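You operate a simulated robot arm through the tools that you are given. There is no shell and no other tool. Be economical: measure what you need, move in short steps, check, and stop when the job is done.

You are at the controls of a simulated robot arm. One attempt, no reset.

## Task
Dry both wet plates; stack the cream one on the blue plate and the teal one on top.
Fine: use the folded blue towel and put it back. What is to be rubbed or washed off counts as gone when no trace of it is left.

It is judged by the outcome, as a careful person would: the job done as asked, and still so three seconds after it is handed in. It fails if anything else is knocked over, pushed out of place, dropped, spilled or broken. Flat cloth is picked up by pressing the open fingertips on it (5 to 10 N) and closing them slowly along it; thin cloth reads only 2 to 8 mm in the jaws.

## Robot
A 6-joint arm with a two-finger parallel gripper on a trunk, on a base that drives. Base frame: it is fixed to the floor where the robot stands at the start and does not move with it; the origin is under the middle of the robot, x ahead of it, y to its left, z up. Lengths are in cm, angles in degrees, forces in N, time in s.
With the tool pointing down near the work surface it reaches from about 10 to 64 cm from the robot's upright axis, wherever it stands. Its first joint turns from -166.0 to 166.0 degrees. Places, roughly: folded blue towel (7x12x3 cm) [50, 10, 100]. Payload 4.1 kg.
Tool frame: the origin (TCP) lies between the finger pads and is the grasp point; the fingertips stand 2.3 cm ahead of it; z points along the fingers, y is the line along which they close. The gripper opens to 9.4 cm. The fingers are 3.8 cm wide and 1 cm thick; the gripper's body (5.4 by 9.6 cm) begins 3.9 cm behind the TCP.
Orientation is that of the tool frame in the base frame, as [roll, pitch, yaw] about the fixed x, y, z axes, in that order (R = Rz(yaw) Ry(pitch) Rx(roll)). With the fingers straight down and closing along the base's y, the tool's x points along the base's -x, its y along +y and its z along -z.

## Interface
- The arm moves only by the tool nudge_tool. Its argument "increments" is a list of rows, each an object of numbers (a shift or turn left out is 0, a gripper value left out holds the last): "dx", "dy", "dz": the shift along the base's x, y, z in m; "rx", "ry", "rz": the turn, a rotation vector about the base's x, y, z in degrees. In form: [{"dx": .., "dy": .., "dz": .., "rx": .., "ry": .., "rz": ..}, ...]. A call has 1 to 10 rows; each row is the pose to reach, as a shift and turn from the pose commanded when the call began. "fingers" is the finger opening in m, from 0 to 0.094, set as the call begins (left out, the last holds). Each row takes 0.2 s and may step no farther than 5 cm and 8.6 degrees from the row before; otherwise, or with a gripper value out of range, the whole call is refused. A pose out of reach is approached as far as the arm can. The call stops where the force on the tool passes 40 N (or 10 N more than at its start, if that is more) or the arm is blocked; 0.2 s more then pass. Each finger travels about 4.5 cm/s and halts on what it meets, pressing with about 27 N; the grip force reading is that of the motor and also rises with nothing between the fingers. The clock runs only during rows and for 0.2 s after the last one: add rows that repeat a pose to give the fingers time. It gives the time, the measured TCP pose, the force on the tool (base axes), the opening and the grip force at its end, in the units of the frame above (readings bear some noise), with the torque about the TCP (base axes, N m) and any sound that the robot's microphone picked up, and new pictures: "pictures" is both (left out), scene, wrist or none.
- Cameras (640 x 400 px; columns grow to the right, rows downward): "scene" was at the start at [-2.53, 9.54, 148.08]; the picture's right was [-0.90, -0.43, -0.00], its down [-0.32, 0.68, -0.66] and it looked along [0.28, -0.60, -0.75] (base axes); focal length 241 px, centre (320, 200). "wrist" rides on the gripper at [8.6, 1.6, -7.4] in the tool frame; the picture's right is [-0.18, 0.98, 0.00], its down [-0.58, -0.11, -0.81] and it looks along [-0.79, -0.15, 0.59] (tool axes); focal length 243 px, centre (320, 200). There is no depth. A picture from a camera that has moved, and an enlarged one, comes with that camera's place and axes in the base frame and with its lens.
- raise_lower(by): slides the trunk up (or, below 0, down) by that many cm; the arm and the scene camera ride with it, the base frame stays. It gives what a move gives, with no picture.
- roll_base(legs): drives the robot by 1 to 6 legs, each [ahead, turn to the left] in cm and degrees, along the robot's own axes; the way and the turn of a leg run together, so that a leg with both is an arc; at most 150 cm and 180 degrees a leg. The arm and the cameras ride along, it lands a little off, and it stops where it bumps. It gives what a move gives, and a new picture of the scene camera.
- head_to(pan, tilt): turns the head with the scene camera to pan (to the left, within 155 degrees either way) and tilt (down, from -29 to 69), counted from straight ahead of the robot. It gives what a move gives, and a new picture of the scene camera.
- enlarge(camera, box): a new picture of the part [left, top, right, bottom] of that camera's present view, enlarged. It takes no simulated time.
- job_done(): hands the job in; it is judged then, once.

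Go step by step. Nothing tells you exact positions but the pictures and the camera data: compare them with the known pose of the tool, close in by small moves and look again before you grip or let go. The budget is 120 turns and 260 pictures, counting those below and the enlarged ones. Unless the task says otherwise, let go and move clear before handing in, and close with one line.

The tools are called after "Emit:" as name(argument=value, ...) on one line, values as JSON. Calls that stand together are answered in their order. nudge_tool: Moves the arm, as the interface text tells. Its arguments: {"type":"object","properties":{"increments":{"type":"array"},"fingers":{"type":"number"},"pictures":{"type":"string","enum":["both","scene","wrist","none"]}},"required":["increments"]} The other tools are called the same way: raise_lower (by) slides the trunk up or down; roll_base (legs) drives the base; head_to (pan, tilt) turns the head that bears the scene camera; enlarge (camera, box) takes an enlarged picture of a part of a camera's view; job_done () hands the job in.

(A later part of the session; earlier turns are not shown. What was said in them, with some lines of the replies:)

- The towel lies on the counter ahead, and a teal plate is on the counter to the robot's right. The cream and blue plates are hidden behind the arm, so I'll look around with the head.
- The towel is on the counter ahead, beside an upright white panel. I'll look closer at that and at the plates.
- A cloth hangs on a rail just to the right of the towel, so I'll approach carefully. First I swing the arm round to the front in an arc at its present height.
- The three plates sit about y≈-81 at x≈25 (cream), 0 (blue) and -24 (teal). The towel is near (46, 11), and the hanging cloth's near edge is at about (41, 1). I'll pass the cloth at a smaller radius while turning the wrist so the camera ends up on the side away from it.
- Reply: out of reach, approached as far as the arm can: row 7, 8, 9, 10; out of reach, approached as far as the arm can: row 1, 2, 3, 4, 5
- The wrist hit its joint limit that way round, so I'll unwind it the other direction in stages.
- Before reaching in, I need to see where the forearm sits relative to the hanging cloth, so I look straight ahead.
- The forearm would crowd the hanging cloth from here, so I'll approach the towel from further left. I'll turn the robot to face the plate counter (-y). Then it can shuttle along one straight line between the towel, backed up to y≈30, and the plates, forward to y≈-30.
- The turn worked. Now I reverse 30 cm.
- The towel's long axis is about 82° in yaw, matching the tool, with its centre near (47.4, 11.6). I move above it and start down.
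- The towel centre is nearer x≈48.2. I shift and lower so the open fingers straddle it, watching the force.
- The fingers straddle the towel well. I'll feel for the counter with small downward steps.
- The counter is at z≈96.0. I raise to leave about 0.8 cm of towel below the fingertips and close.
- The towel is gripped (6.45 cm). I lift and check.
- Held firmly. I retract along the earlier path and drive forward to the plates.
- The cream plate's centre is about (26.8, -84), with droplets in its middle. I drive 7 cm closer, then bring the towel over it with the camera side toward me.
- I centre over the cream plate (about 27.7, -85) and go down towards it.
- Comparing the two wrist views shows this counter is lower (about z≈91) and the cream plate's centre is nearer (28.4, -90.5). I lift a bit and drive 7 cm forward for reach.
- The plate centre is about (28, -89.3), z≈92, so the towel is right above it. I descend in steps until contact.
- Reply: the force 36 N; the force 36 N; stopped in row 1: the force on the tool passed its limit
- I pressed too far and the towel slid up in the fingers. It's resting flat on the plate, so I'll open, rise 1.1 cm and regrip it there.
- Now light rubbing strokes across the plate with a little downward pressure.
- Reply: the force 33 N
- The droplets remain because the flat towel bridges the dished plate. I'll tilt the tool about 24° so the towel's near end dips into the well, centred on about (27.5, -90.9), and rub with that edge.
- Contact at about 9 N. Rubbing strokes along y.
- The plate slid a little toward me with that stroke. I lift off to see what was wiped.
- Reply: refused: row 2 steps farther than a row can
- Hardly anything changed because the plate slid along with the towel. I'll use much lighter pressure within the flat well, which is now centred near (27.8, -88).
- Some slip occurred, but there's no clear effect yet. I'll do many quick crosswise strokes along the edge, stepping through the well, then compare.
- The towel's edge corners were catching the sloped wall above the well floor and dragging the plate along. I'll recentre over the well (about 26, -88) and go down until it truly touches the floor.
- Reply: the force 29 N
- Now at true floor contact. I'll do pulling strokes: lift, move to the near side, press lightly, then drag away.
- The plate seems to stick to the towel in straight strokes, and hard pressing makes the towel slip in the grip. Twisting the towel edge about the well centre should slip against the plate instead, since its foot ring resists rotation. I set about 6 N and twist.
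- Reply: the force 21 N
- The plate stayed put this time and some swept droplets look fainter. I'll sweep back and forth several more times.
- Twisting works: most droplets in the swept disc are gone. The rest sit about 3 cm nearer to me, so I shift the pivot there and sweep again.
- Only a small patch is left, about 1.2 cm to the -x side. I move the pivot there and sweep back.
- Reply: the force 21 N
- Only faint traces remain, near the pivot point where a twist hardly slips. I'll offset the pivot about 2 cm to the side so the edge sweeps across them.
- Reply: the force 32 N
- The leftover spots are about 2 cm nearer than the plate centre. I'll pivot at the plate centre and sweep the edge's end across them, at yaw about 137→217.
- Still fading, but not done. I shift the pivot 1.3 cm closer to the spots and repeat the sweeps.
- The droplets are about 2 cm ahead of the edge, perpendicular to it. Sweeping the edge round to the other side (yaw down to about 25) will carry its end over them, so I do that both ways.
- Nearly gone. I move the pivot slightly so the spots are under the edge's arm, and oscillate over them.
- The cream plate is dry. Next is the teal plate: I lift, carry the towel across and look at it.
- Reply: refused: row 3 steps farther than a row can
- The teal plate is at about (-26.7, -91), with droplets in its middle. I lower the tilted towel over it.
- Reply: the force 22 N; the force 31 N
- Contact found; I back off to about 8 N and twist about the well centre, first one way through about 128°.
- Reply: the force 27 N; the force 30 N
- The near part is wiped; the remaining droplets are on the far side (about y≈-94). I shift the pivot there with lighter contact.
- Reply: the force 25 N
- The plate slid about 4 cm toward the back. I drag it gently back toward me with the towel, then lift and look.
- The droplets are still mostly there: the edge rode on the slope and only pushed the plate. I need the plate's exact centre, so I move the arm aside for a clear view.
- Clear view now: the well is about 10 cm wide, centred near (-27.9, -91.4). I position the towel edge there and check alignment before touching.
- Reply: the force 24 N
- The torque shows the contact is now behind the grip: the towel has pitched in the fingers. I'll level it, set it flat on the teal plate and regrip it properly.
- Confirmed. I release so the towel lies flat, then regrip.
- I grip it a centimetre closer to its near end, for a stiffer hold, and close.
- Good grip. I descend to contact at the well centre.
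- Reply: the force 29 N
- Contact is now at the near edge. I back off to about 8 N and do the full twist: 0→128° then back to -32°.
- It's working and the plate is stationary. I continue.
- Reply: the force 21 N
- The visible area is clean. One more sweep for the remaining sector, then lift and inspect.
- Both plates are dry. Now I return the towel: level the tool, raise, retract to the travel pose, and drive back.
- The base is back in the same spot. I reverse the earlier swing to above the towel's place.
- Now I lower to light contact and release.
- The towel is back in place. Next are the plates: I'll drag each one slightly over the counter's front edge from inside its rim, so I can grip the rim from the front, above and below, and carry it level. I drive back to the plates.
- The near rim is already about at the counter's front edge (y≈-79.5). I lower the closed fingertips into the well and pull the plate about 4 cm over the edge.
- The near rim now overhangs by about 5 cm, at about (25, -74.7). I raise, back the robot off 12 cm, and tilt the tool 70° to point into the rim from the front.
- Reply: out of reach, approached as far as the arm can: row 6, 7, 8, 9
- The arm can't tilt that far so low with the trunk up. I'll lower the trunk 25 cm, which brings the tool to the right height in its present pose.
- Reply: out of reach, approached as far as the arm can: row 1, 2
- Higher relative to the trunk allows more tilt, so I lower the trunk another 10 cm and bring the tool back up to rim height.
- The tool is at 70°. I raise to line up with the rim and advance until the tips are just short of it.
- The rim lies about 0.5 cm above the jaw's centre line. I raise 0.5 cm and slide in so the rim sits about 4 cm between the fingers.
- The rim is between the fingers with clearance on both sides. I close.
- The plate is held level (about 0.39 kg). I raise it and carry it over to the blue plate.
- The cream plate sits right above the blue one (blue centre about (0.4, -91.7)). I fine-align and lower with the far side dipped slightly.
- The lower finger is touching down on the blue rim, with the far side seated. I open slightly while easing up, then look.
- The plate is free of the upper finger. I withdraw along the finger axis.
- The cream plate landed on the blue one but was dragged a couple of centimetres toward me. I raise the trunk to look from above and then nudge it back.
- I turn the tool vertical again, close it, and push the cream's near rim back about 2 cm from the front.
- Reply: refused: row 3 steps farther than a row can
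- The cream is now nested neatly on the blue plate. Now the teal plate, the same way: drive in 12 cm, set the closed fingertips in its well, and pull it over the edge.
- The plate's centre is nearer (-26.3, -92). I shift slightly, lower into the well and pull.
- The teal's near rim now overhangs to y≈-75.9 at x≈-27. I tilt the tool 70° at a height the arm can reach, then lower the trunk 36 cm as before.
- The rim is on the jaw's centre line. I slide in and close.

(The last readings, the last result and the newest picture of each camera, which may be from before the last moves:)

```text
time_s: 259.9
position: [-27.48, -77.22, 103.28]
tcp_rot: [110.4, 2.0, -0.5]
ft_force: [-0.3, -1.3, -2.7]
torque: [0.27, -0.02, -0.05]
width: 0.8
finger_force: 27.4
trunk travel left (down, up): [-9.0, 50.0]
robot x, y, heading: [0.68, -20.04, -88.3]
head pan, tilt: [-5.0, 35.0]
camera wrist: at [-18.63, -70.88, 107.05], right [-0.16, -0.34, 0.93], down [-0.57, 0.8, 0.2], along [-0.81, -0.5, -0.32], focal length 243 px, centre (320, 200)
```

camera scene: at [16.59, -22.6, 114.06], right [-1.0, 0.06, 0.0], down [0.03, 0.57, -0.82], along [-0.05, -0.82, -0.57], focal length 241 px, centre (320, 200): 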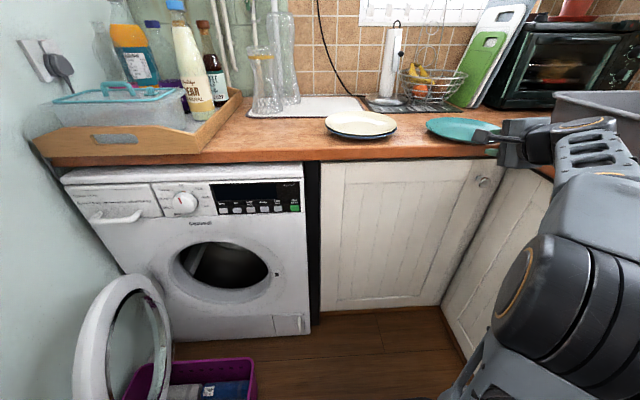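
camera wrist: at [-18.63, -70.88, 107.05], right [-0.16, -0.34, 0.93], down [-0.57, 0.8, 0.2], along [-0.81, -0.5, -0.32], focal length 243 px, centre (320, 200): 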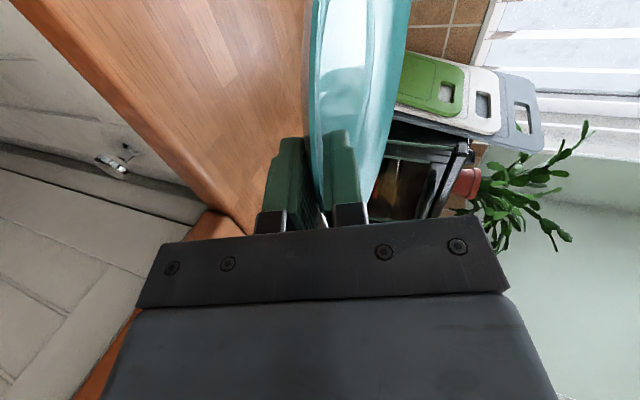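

Held firmly. I carry it over to the stack.

Emit:
nudge_tool(increments=[{"dx": 0.045}, {"dx": 0.09, "dy": -0.005}, {"dx": 0.135, "dy": -0.015}, {"dx": 0.18, "dy": -0.025}, {"dx": 0.225, "dy": -0.04}, {"dx": 0.265, "dy": -0.052}, {"dx": 0.278, "dy": -0.062}, {"dx": 0.278, "dy": -0.062}], pictures="none")

Emit:
nudge_tool(increments=[{"dz": -0.03, "rx": 1.5}, {"dz": -0.06, "rx": 3}], pictures="none")

Emit:
enlarge(camera="scene", box=[290, 60, 450, 160])

Emit:
enlarge(camera="wrist", box=[80, 0, 440, 230])

```text
time_s: 261.8
position: [0.93, -83.04, 103.59]
tcp_rot: [110.1, 2.1, -0.5]
ft_force: [-0.4, 0.1, -3.4]
torque: [0.24, 0.02, 0.01]
width: 0.85
finger_force: 26.7
trunk travel left (down, up): [-9.0, 50.0]
robot x, y, heading: [0.57, -20.08, -88.4]
head pan, tilt: [-5.0, 35.0]
```

```text
time_s: 262.4
position: [0.99, -83.16, 97.43]
tcp_rot: [113.1, 2.0, -0.5]
ft_force: [-0.6, 0.2, -2.8]
torque: [0.29, 0.05, -0.05]
width: 0.82
finger_force: 26.3
trunk travel left (down, up): [-9.0, 50.0]
robot x, y, heading: [0.09, -20.08, -88.6]
head pan, tilt: [-5.0, 35.0]
```

```text
4.00 times, centred on (370, 110) of scene
camera zoom: at [16.59, -22.62, 114.07], right [-1.0, 0.06, 0.0], down [0.03, 0.57, -0.82], along [-0.05, -0.82, -0.57], focal length 965 px, centre (120, 560)
```

zoom: 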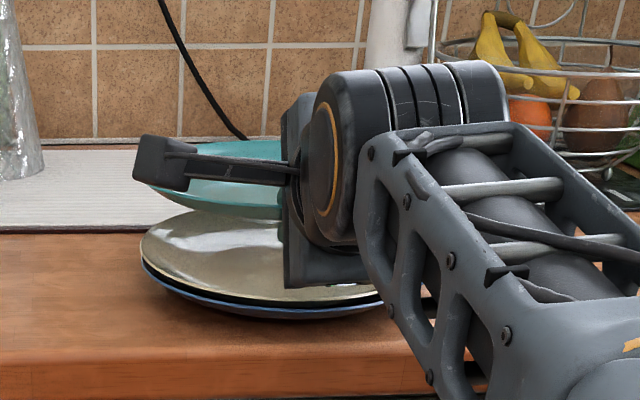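

```text
1.74 times, centred on (260, 115) of wrist
camera zoom: at [9.77, -76.98, 101.41], right [-0.15, -0.38, 0.91], down [-0.57, 0.79, 0.24], along [-0.81, -0.48, -0.34], focal length 422 px, centre (424, 348)
```

zoom: 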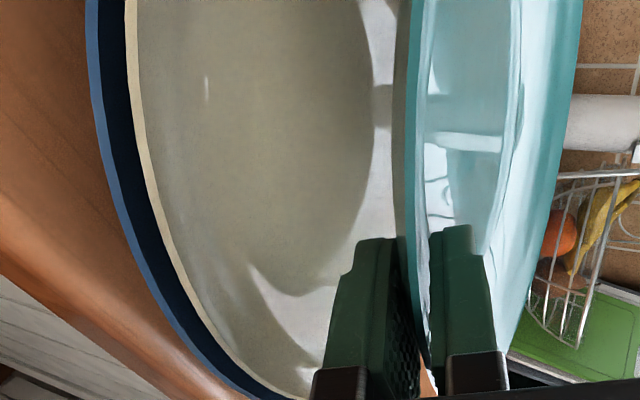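

Well aligned. I lower to contact.

Emit:
nudge_tool(increments=[{"dx": -0.004, "dz": -0.012}, {"dx": -0.004, "dz": -0.023}], pictures="none")

Emit:
nudge_tool(increments=[{"dz": -0.005}], pictures="none")

Emit:
nudge_tool(increments=[{"dz": -0.004}], pictures="none")

```text
time_s: 262.9
position: [0.36, -83.07, 95.09]
tcp_rot: [113.1, 2.0, -0.4]
ft_force: [0.0, -0.6, -4.0]
torque: [0.28, 0.01, -0.02]
width: 0.81
finger_force: 27.5
trunk travel left (down, up): [-9.0, 50.0]
robot x, y, heading: [0.75, -20.28, -88.3]
head pan, tilt: [-5.0, 35.0]
```

```text
time_s: 263.4
position: [0.26, -83.18, 94.5]
tcp_rot: [113.1, 2.1, -0.5]
ft_force: [0.2, 0.3, -2.9]
torque: [0.25, 0.03, 0.01]
width: 0.8
finger_force: 27.1
trunk travel left (down, up): [-9.0, 50.0]
robot x, y, heading: [0.31, -20.27, -88.3]
head pan, tilt: [-5.0, 35.0]
```

```text
time_s: 263.8
position: [0.39, -83.17, 94.09]
tcp_rot: [113.1, 2.3, -0.4]
ft_force: [-0.3, 0.3, -3.4]
torque: [0.23, 0.0, -0.02]
width: 0.78
finger_force: 27.0
trunk travel left (down, up): [-9.0, 50.0]
robot x, y, heading: [0.33, -19.78, -88.6]
head pan, tilt: [-5.0, 35.0]
```

Emit:
nudge_tool(increments=[{"dz": -0.003}], pictures="none")

Emit:
nudge_tool(increments=[{"dz": -0.002}], pictures="none")

Emit:
enlarge(camera="wrist", box=[80, 0, 440, 230])

```text
time_s: 264.1
position: [0.35, -83.15, 93.87]
tcp_rot: [113.0, 2.2, -0.5]
ft_force: [-0.5, -1.8, -0.5]
torque: [0.28, 0.04, 0.06]
width: 0.81
finger_force: 26.5
trunk travel left (down, up): [-9.0, 50.0]
robot x, y, heading: [0.64, -20.12, -88.3]
head pan, tilt: [-5.0, 35.0]
```

```text
time_s: 264.6
position: [0.3, -83.22, 93.88]
tcp_rot: [112.9, 2.2, -0.3]
ft_force: [1.0, -4.1, 5.5]
torque: [0.28, 0.16, 0.04]
width: 0.76
finger_force: 26.6
trunk travel left (down, up): [-9.0, 50.0]
robot x, y, heading: [0.43, -20.33, -88.5]
head pan, tilt: [-5.0, 35.0]
```

```text
1.74 times, centred on (260, 115) of wrist
camera zoom: at [9.22, -76.94, 97.91], right [-0.15, -0.38, 0.91], down [-0.57, 0.79, 0.24], along [-0.81, -0.48, -0.34], focal length 422 px, centre (424, 348)
```

zoom: 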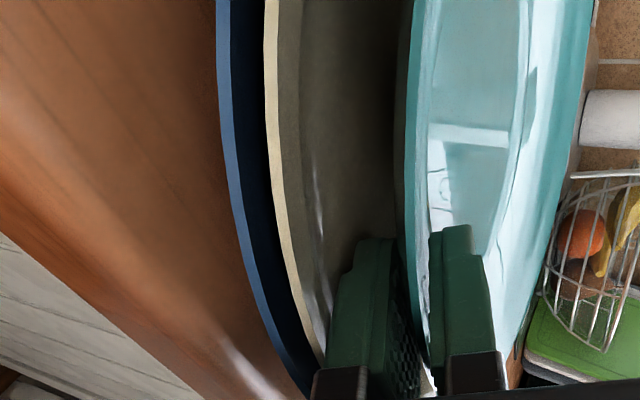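

I release and withdraw quickly along the finger axis to drag the plate less.

Emit:
nudge_tool(increments=[{"dz": 0.002}, {"dz": 0.004}, {"dz": 0.004}], fingers=0.016, pictures="none")

Emit:
nudge_tool(increments=[{"dy": 0.045, "dz": 0.019}, {"dy": 0.085, "dz": 0.045}, {"dy": 0.12, "dz": 0.08}], pictures="none")

Emit:
raise_lower(by=36)

Emit:
head_to(pan=0, tilt=50)

Emit:
enlarge(camera="scene", box=[310, 100, 470, 210])

```text
time_s: 265.4
position: [0.26, -83.13, 94.19]
tcp_rot: [113.0, 2.2, -0.3]
ft_force: [3.8, 0.3, 4.4]
torque: [0.07, 0.11, 0.01]
width: 1.37
finger_force: 0.1
trunk travel left (down, up): [-9.0, 50.0]
robot x, y, heading: [0.78, -20.18, -88.5]
head pan, tilt: [-5.0, 35.0]
```

```text
time_s: 266.1
position: [0.36, -71.07, 102.12]
tcp_rot: [113.3, 2.2, -0.4]
ft_force: [-1.9, -0.3, 0.1]
torque: [-0.02, 0.0, 0.03]
width: 1.63
finger_force: 0.0
trunk travel left (down, up): [-9.0, 50.0]
robot x, y, heading: [0.68, -20.48, -88.5]
head pan, tilt: [-5.0, 35.0]
```

```text
time_s: 269.6
position: [0.29, -71.09, 138.21]
tcp_rot: [113.0, 2.1, -0.4]
ft_force: [-0.4, 0.4, 0.7]
torque: [0.0, 0.01, 0.03]
width: 1.61
finger_force: 0.0
trunk travel left (down, up): [-45.0, 14.0]
robot x, y, heading: [0.56, -20.02, -88.5]
head pan, tilt: [-5.0, 35.0]
```

```text
time_s: 270.4
position: [0.41, -71.05, 138.15]
tcp_rot: [113.2, 2.1, -0.3]
ft_force: [-0.3, -0.4, 1.0]
torque: [0.0, -0.02, 0.02]
width: 1.57
finger_force: 0.1
trunk travel left (down, up): [-45.0, 14.0]
robot x, y, heading: [0.61, -20.19, -88.3]
head pan, tilt: [0.0, 50.0]
camera scene: at [17.33, -21.52, 147.9], right [-1.0, -0.03, 0.0], down [-0.02, 0.77, -0.64], along [0.02, -0.64, -0.77], focal length 241 px, centre (320, 200)
```

scene: 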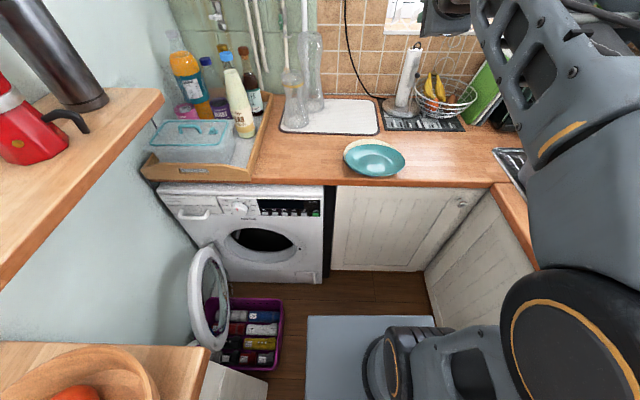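

```text
3.64 times, centred on (390, 155) of scene
camera zoom: at [17.33, -21.52, 147.9], right [-1.0, -0.03, 0.0], down [-0.02, 0.77, -0.64], along [0.02, -0.64, -0.77], focal length 878 px, centre (66, 364)
5 turns are left
```

zoom: 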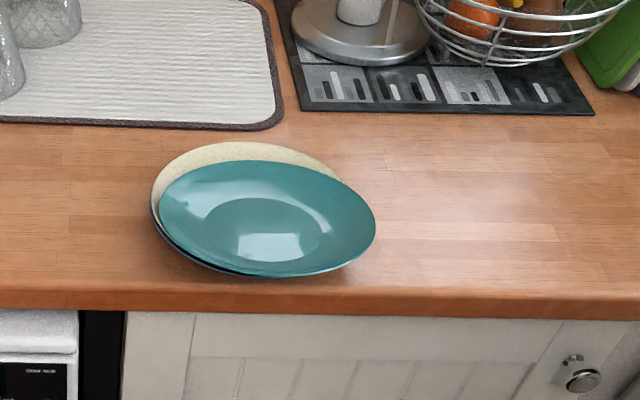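

The teal rests on the cream but about 2 cm off (toward me and toward -x). I bring the closed fingers upright to its outer rim on that side, ready to push it into the nest.

Emit:
nudge_tool(increments=[{"rx": 7.4, "dz": -0.02}, {"rx": 14.8, "dz": -0.04}, {"rx": 22.2, "dz": -0.06}, {"rx": 29.6, "dz": -0.08}, {"rx": 37, "dz": -0.1}, {"rx": 44.4, "dz": -0.12}, {"rx": 51.8, "dz": -0.14}, {"rx": 59.2, "dz": -0.16}, {"rx": 66.7, "dz": -0.18}], pictures="none", fingers=0.0)

Emit:
nudge_tool(increments=[{"rz": 8, "dx": -0.03}, {"rz": 16, "dx": -0.06, "dz": -0.03}, {"rz": 24, "dx": -0.085, "dy": -0.02, "dz": -0.07}, {"rz": 32.5, "dx": -0.085, "dy": -0.04, "dz": -0.11}, {"rz": 32.5, "dx": -0.085, "dy": -0.06, "dz": -0.15}, {"rz": 32.5, "dx": -0.085, "dy": -0.07, "dz": -0.195}], pictures="none")

Emit:
enlarge(camera="scene", box=[310, 100, 470, 210])

Emit:
enlarge(camera="wrist", box=[0, 0, 640, 400])

```text
time_s: 272.4
position: [0.18, -70.99, 120.01]
tcp_rot: [179.9, 1.1, 1.8]
ft_force: [-0.4, 0.2, 0.5]
torque: [0.0, 0.02, 0.0]
width: 0.0
finger_force: 26.5
trunk travel left (down, up): [-45.0, 14.0]
robot x, y, heading: [0.45, -20.29, -88.5]
head pan, tilt: [0.0, 50.0]
```

```text
refused: row 3 steps farther than a row can; nothing moved
```

```text
3.64 times, centred on (390, 155) of scene
camera zoom: at [17.33, -21.54, 147.9], right [-1.0, -0.03, 0.0], down [-0.02, 0.77, -0.64], along [0.02, -0.64, -0.77], focal length 878 px, centre (66, 364)
```

zoom: 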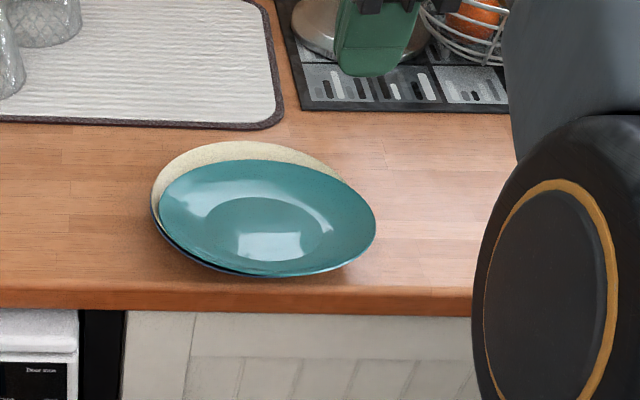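

```text
1.00 times, centred on (320, 200) of wrist
camera zoom: at [9.02, -72.32, 127.35], right [-0.15, -0.99, 0.0], down [-0.57, 0.09, 0.82], along [-0.81, 0.12, -0.58], focal length 243 px, centre (320, 200)
4 turns are left
```

zoom: 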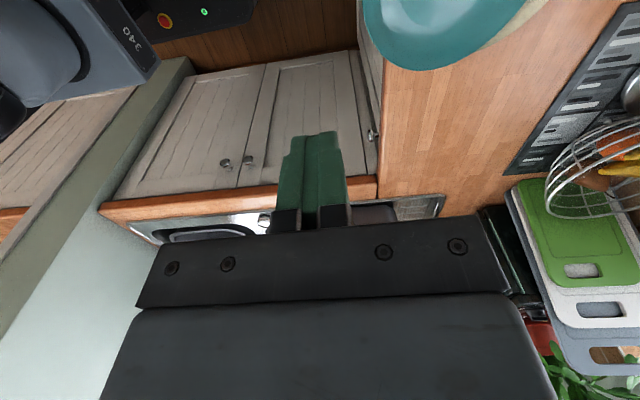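

I approach low beside the near-left rim, push about 2.7 cm diagonally toward the nest, then retreat to see.

Emit:
nudge_tool(increments=[{"rz": 8, "dx": -0.03}, {"rz": 16, "dx": -0.06, "dz": -0.02}, {"rz": 24, "dx": -0.065, "dy": -0.02, "dz": -0.06}, {"rz": 27, "dx": -0.065, "dy": -0.03, "dz": -0.1}, {"rz": 27, "dx": -0.065, "dy": -0.03, "dz": -0.145}, {"rz": 27, "dx": -0.065, "dy": -0.03, "dz": -0.19}, {"rz": 27, "dx": -0.065, "dy": -0.03, "dz": -0.225}, {"rz": 27, "dx": -0.065, "dy": -0.03, "dz": -0.258}], pictures="none")

Emit:
nudge_tool(increments=[{"dx": 0.0092, "dy": -0.0178}, {"dx": 0.0184, "dy": -0.0356}, {"dx": 0.023, "dy": -0.0445}, {"dx": 0.0262, "dy": -0.0507}, {"dx": 0.029, "dy": -0.0561}, {"dx": 0.0308, "dy": -0.0596}], pictures="none")

Emit:
nudge_tool(increments=[{"dx": -0.01, "dy": 0.02}, {"dx": -0.02, "dy": 0.03, "dz": 0.04}, {"dx": -0.04, "dy": 0.03, "dz": 0.08}, {"dx": -0.08, "dy": 0.03, "dz": 0.1}, {"dx": -0.125, "dy": 0.03, "dz": 0.1}, {"dx": -0.17, "dy": 0.03, "dz": 0.1}, {"dx": -0.21, "dy": 0.03, "dz": 0.1}], pictures="none")

Emit:
enlarge(camera="scene", box=[310, 100, 470, 210])

```text
time_s: 274.2
position: [-6.31, -74.12, 94.13]
tcp_rot: [179.8, 1.1, 28.7]
ft_force: [-0.4, -0.6, -1.1]
torque: [-0.02, 0.02, -0.01]
width: 0.0
finger_force: 27.7
trunk travel left (down, up): [-45.0, 14.0]
robot x, y, heading: [0.71, -19.97, -88.5]
head pan, tilt: [0.0, 50.0]
```

```text
time_s: 275.6
position: [-3.05, -80.01, 94.36]
tcp_rot: [179.8, 1.1, 28.9]
ft_force: [-1.5, 3.3, 2.8]
torque: [0.09, 0.01, 0.02]
width: 0.01
finger_force: 27.0
trunk travel left (down, up): [-45.0, 14.0]
robot x, y, heading: [0.73, -20.32, -88.5]
head pan, tilt: [0.0, 50.0]
```

```text
time_s: 277.2
position: [-23.86, -77.3, 104.41]
tcp_rot: [179.8, 1.1, 28.7]
ft_force: [0.4, -0.7, 0.1]
torque: [-0.01, -0.04, 0.01]
width: 0.01
finger_force: 27.0
trunk travel left (down, up): [-45.0, 14.0]
robot x, y, heading: [0.22, -20.21, -88.6]
head pan, tilt: [0.0, 50.0]
```

```text
3.64 times, centred on (390, 155) of scene
camera zoom: at [17.29, -21.52, 147.9], right [-1.0, -0.03, 0.0], down [-0.02, 0.77, -0.64], along [0.02, -0.64, -0.77], focal length 878 px, centre (66, 364)
3 turns are left
```

zoom: 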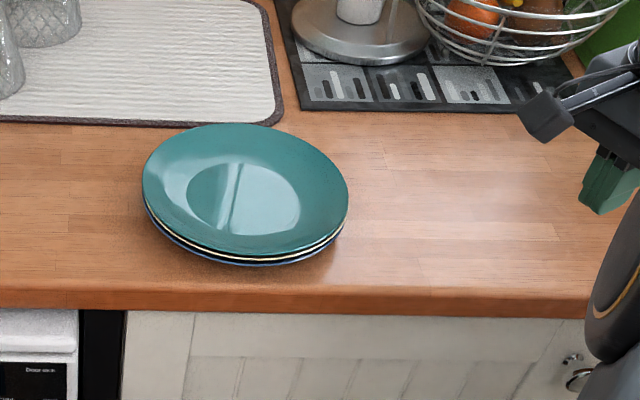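

The three plates are neatly nested: blue, then cream, then teal. The towel is back in its place and the arm is clear of everything, so I hand in.

Emit:
job_done()

```text
The job is handed in.
```

I dried both wet plates with the folded blue towel and put it back in its place. The cream plate is stacked on the blue one, with the teal on top. I've handed the job in.
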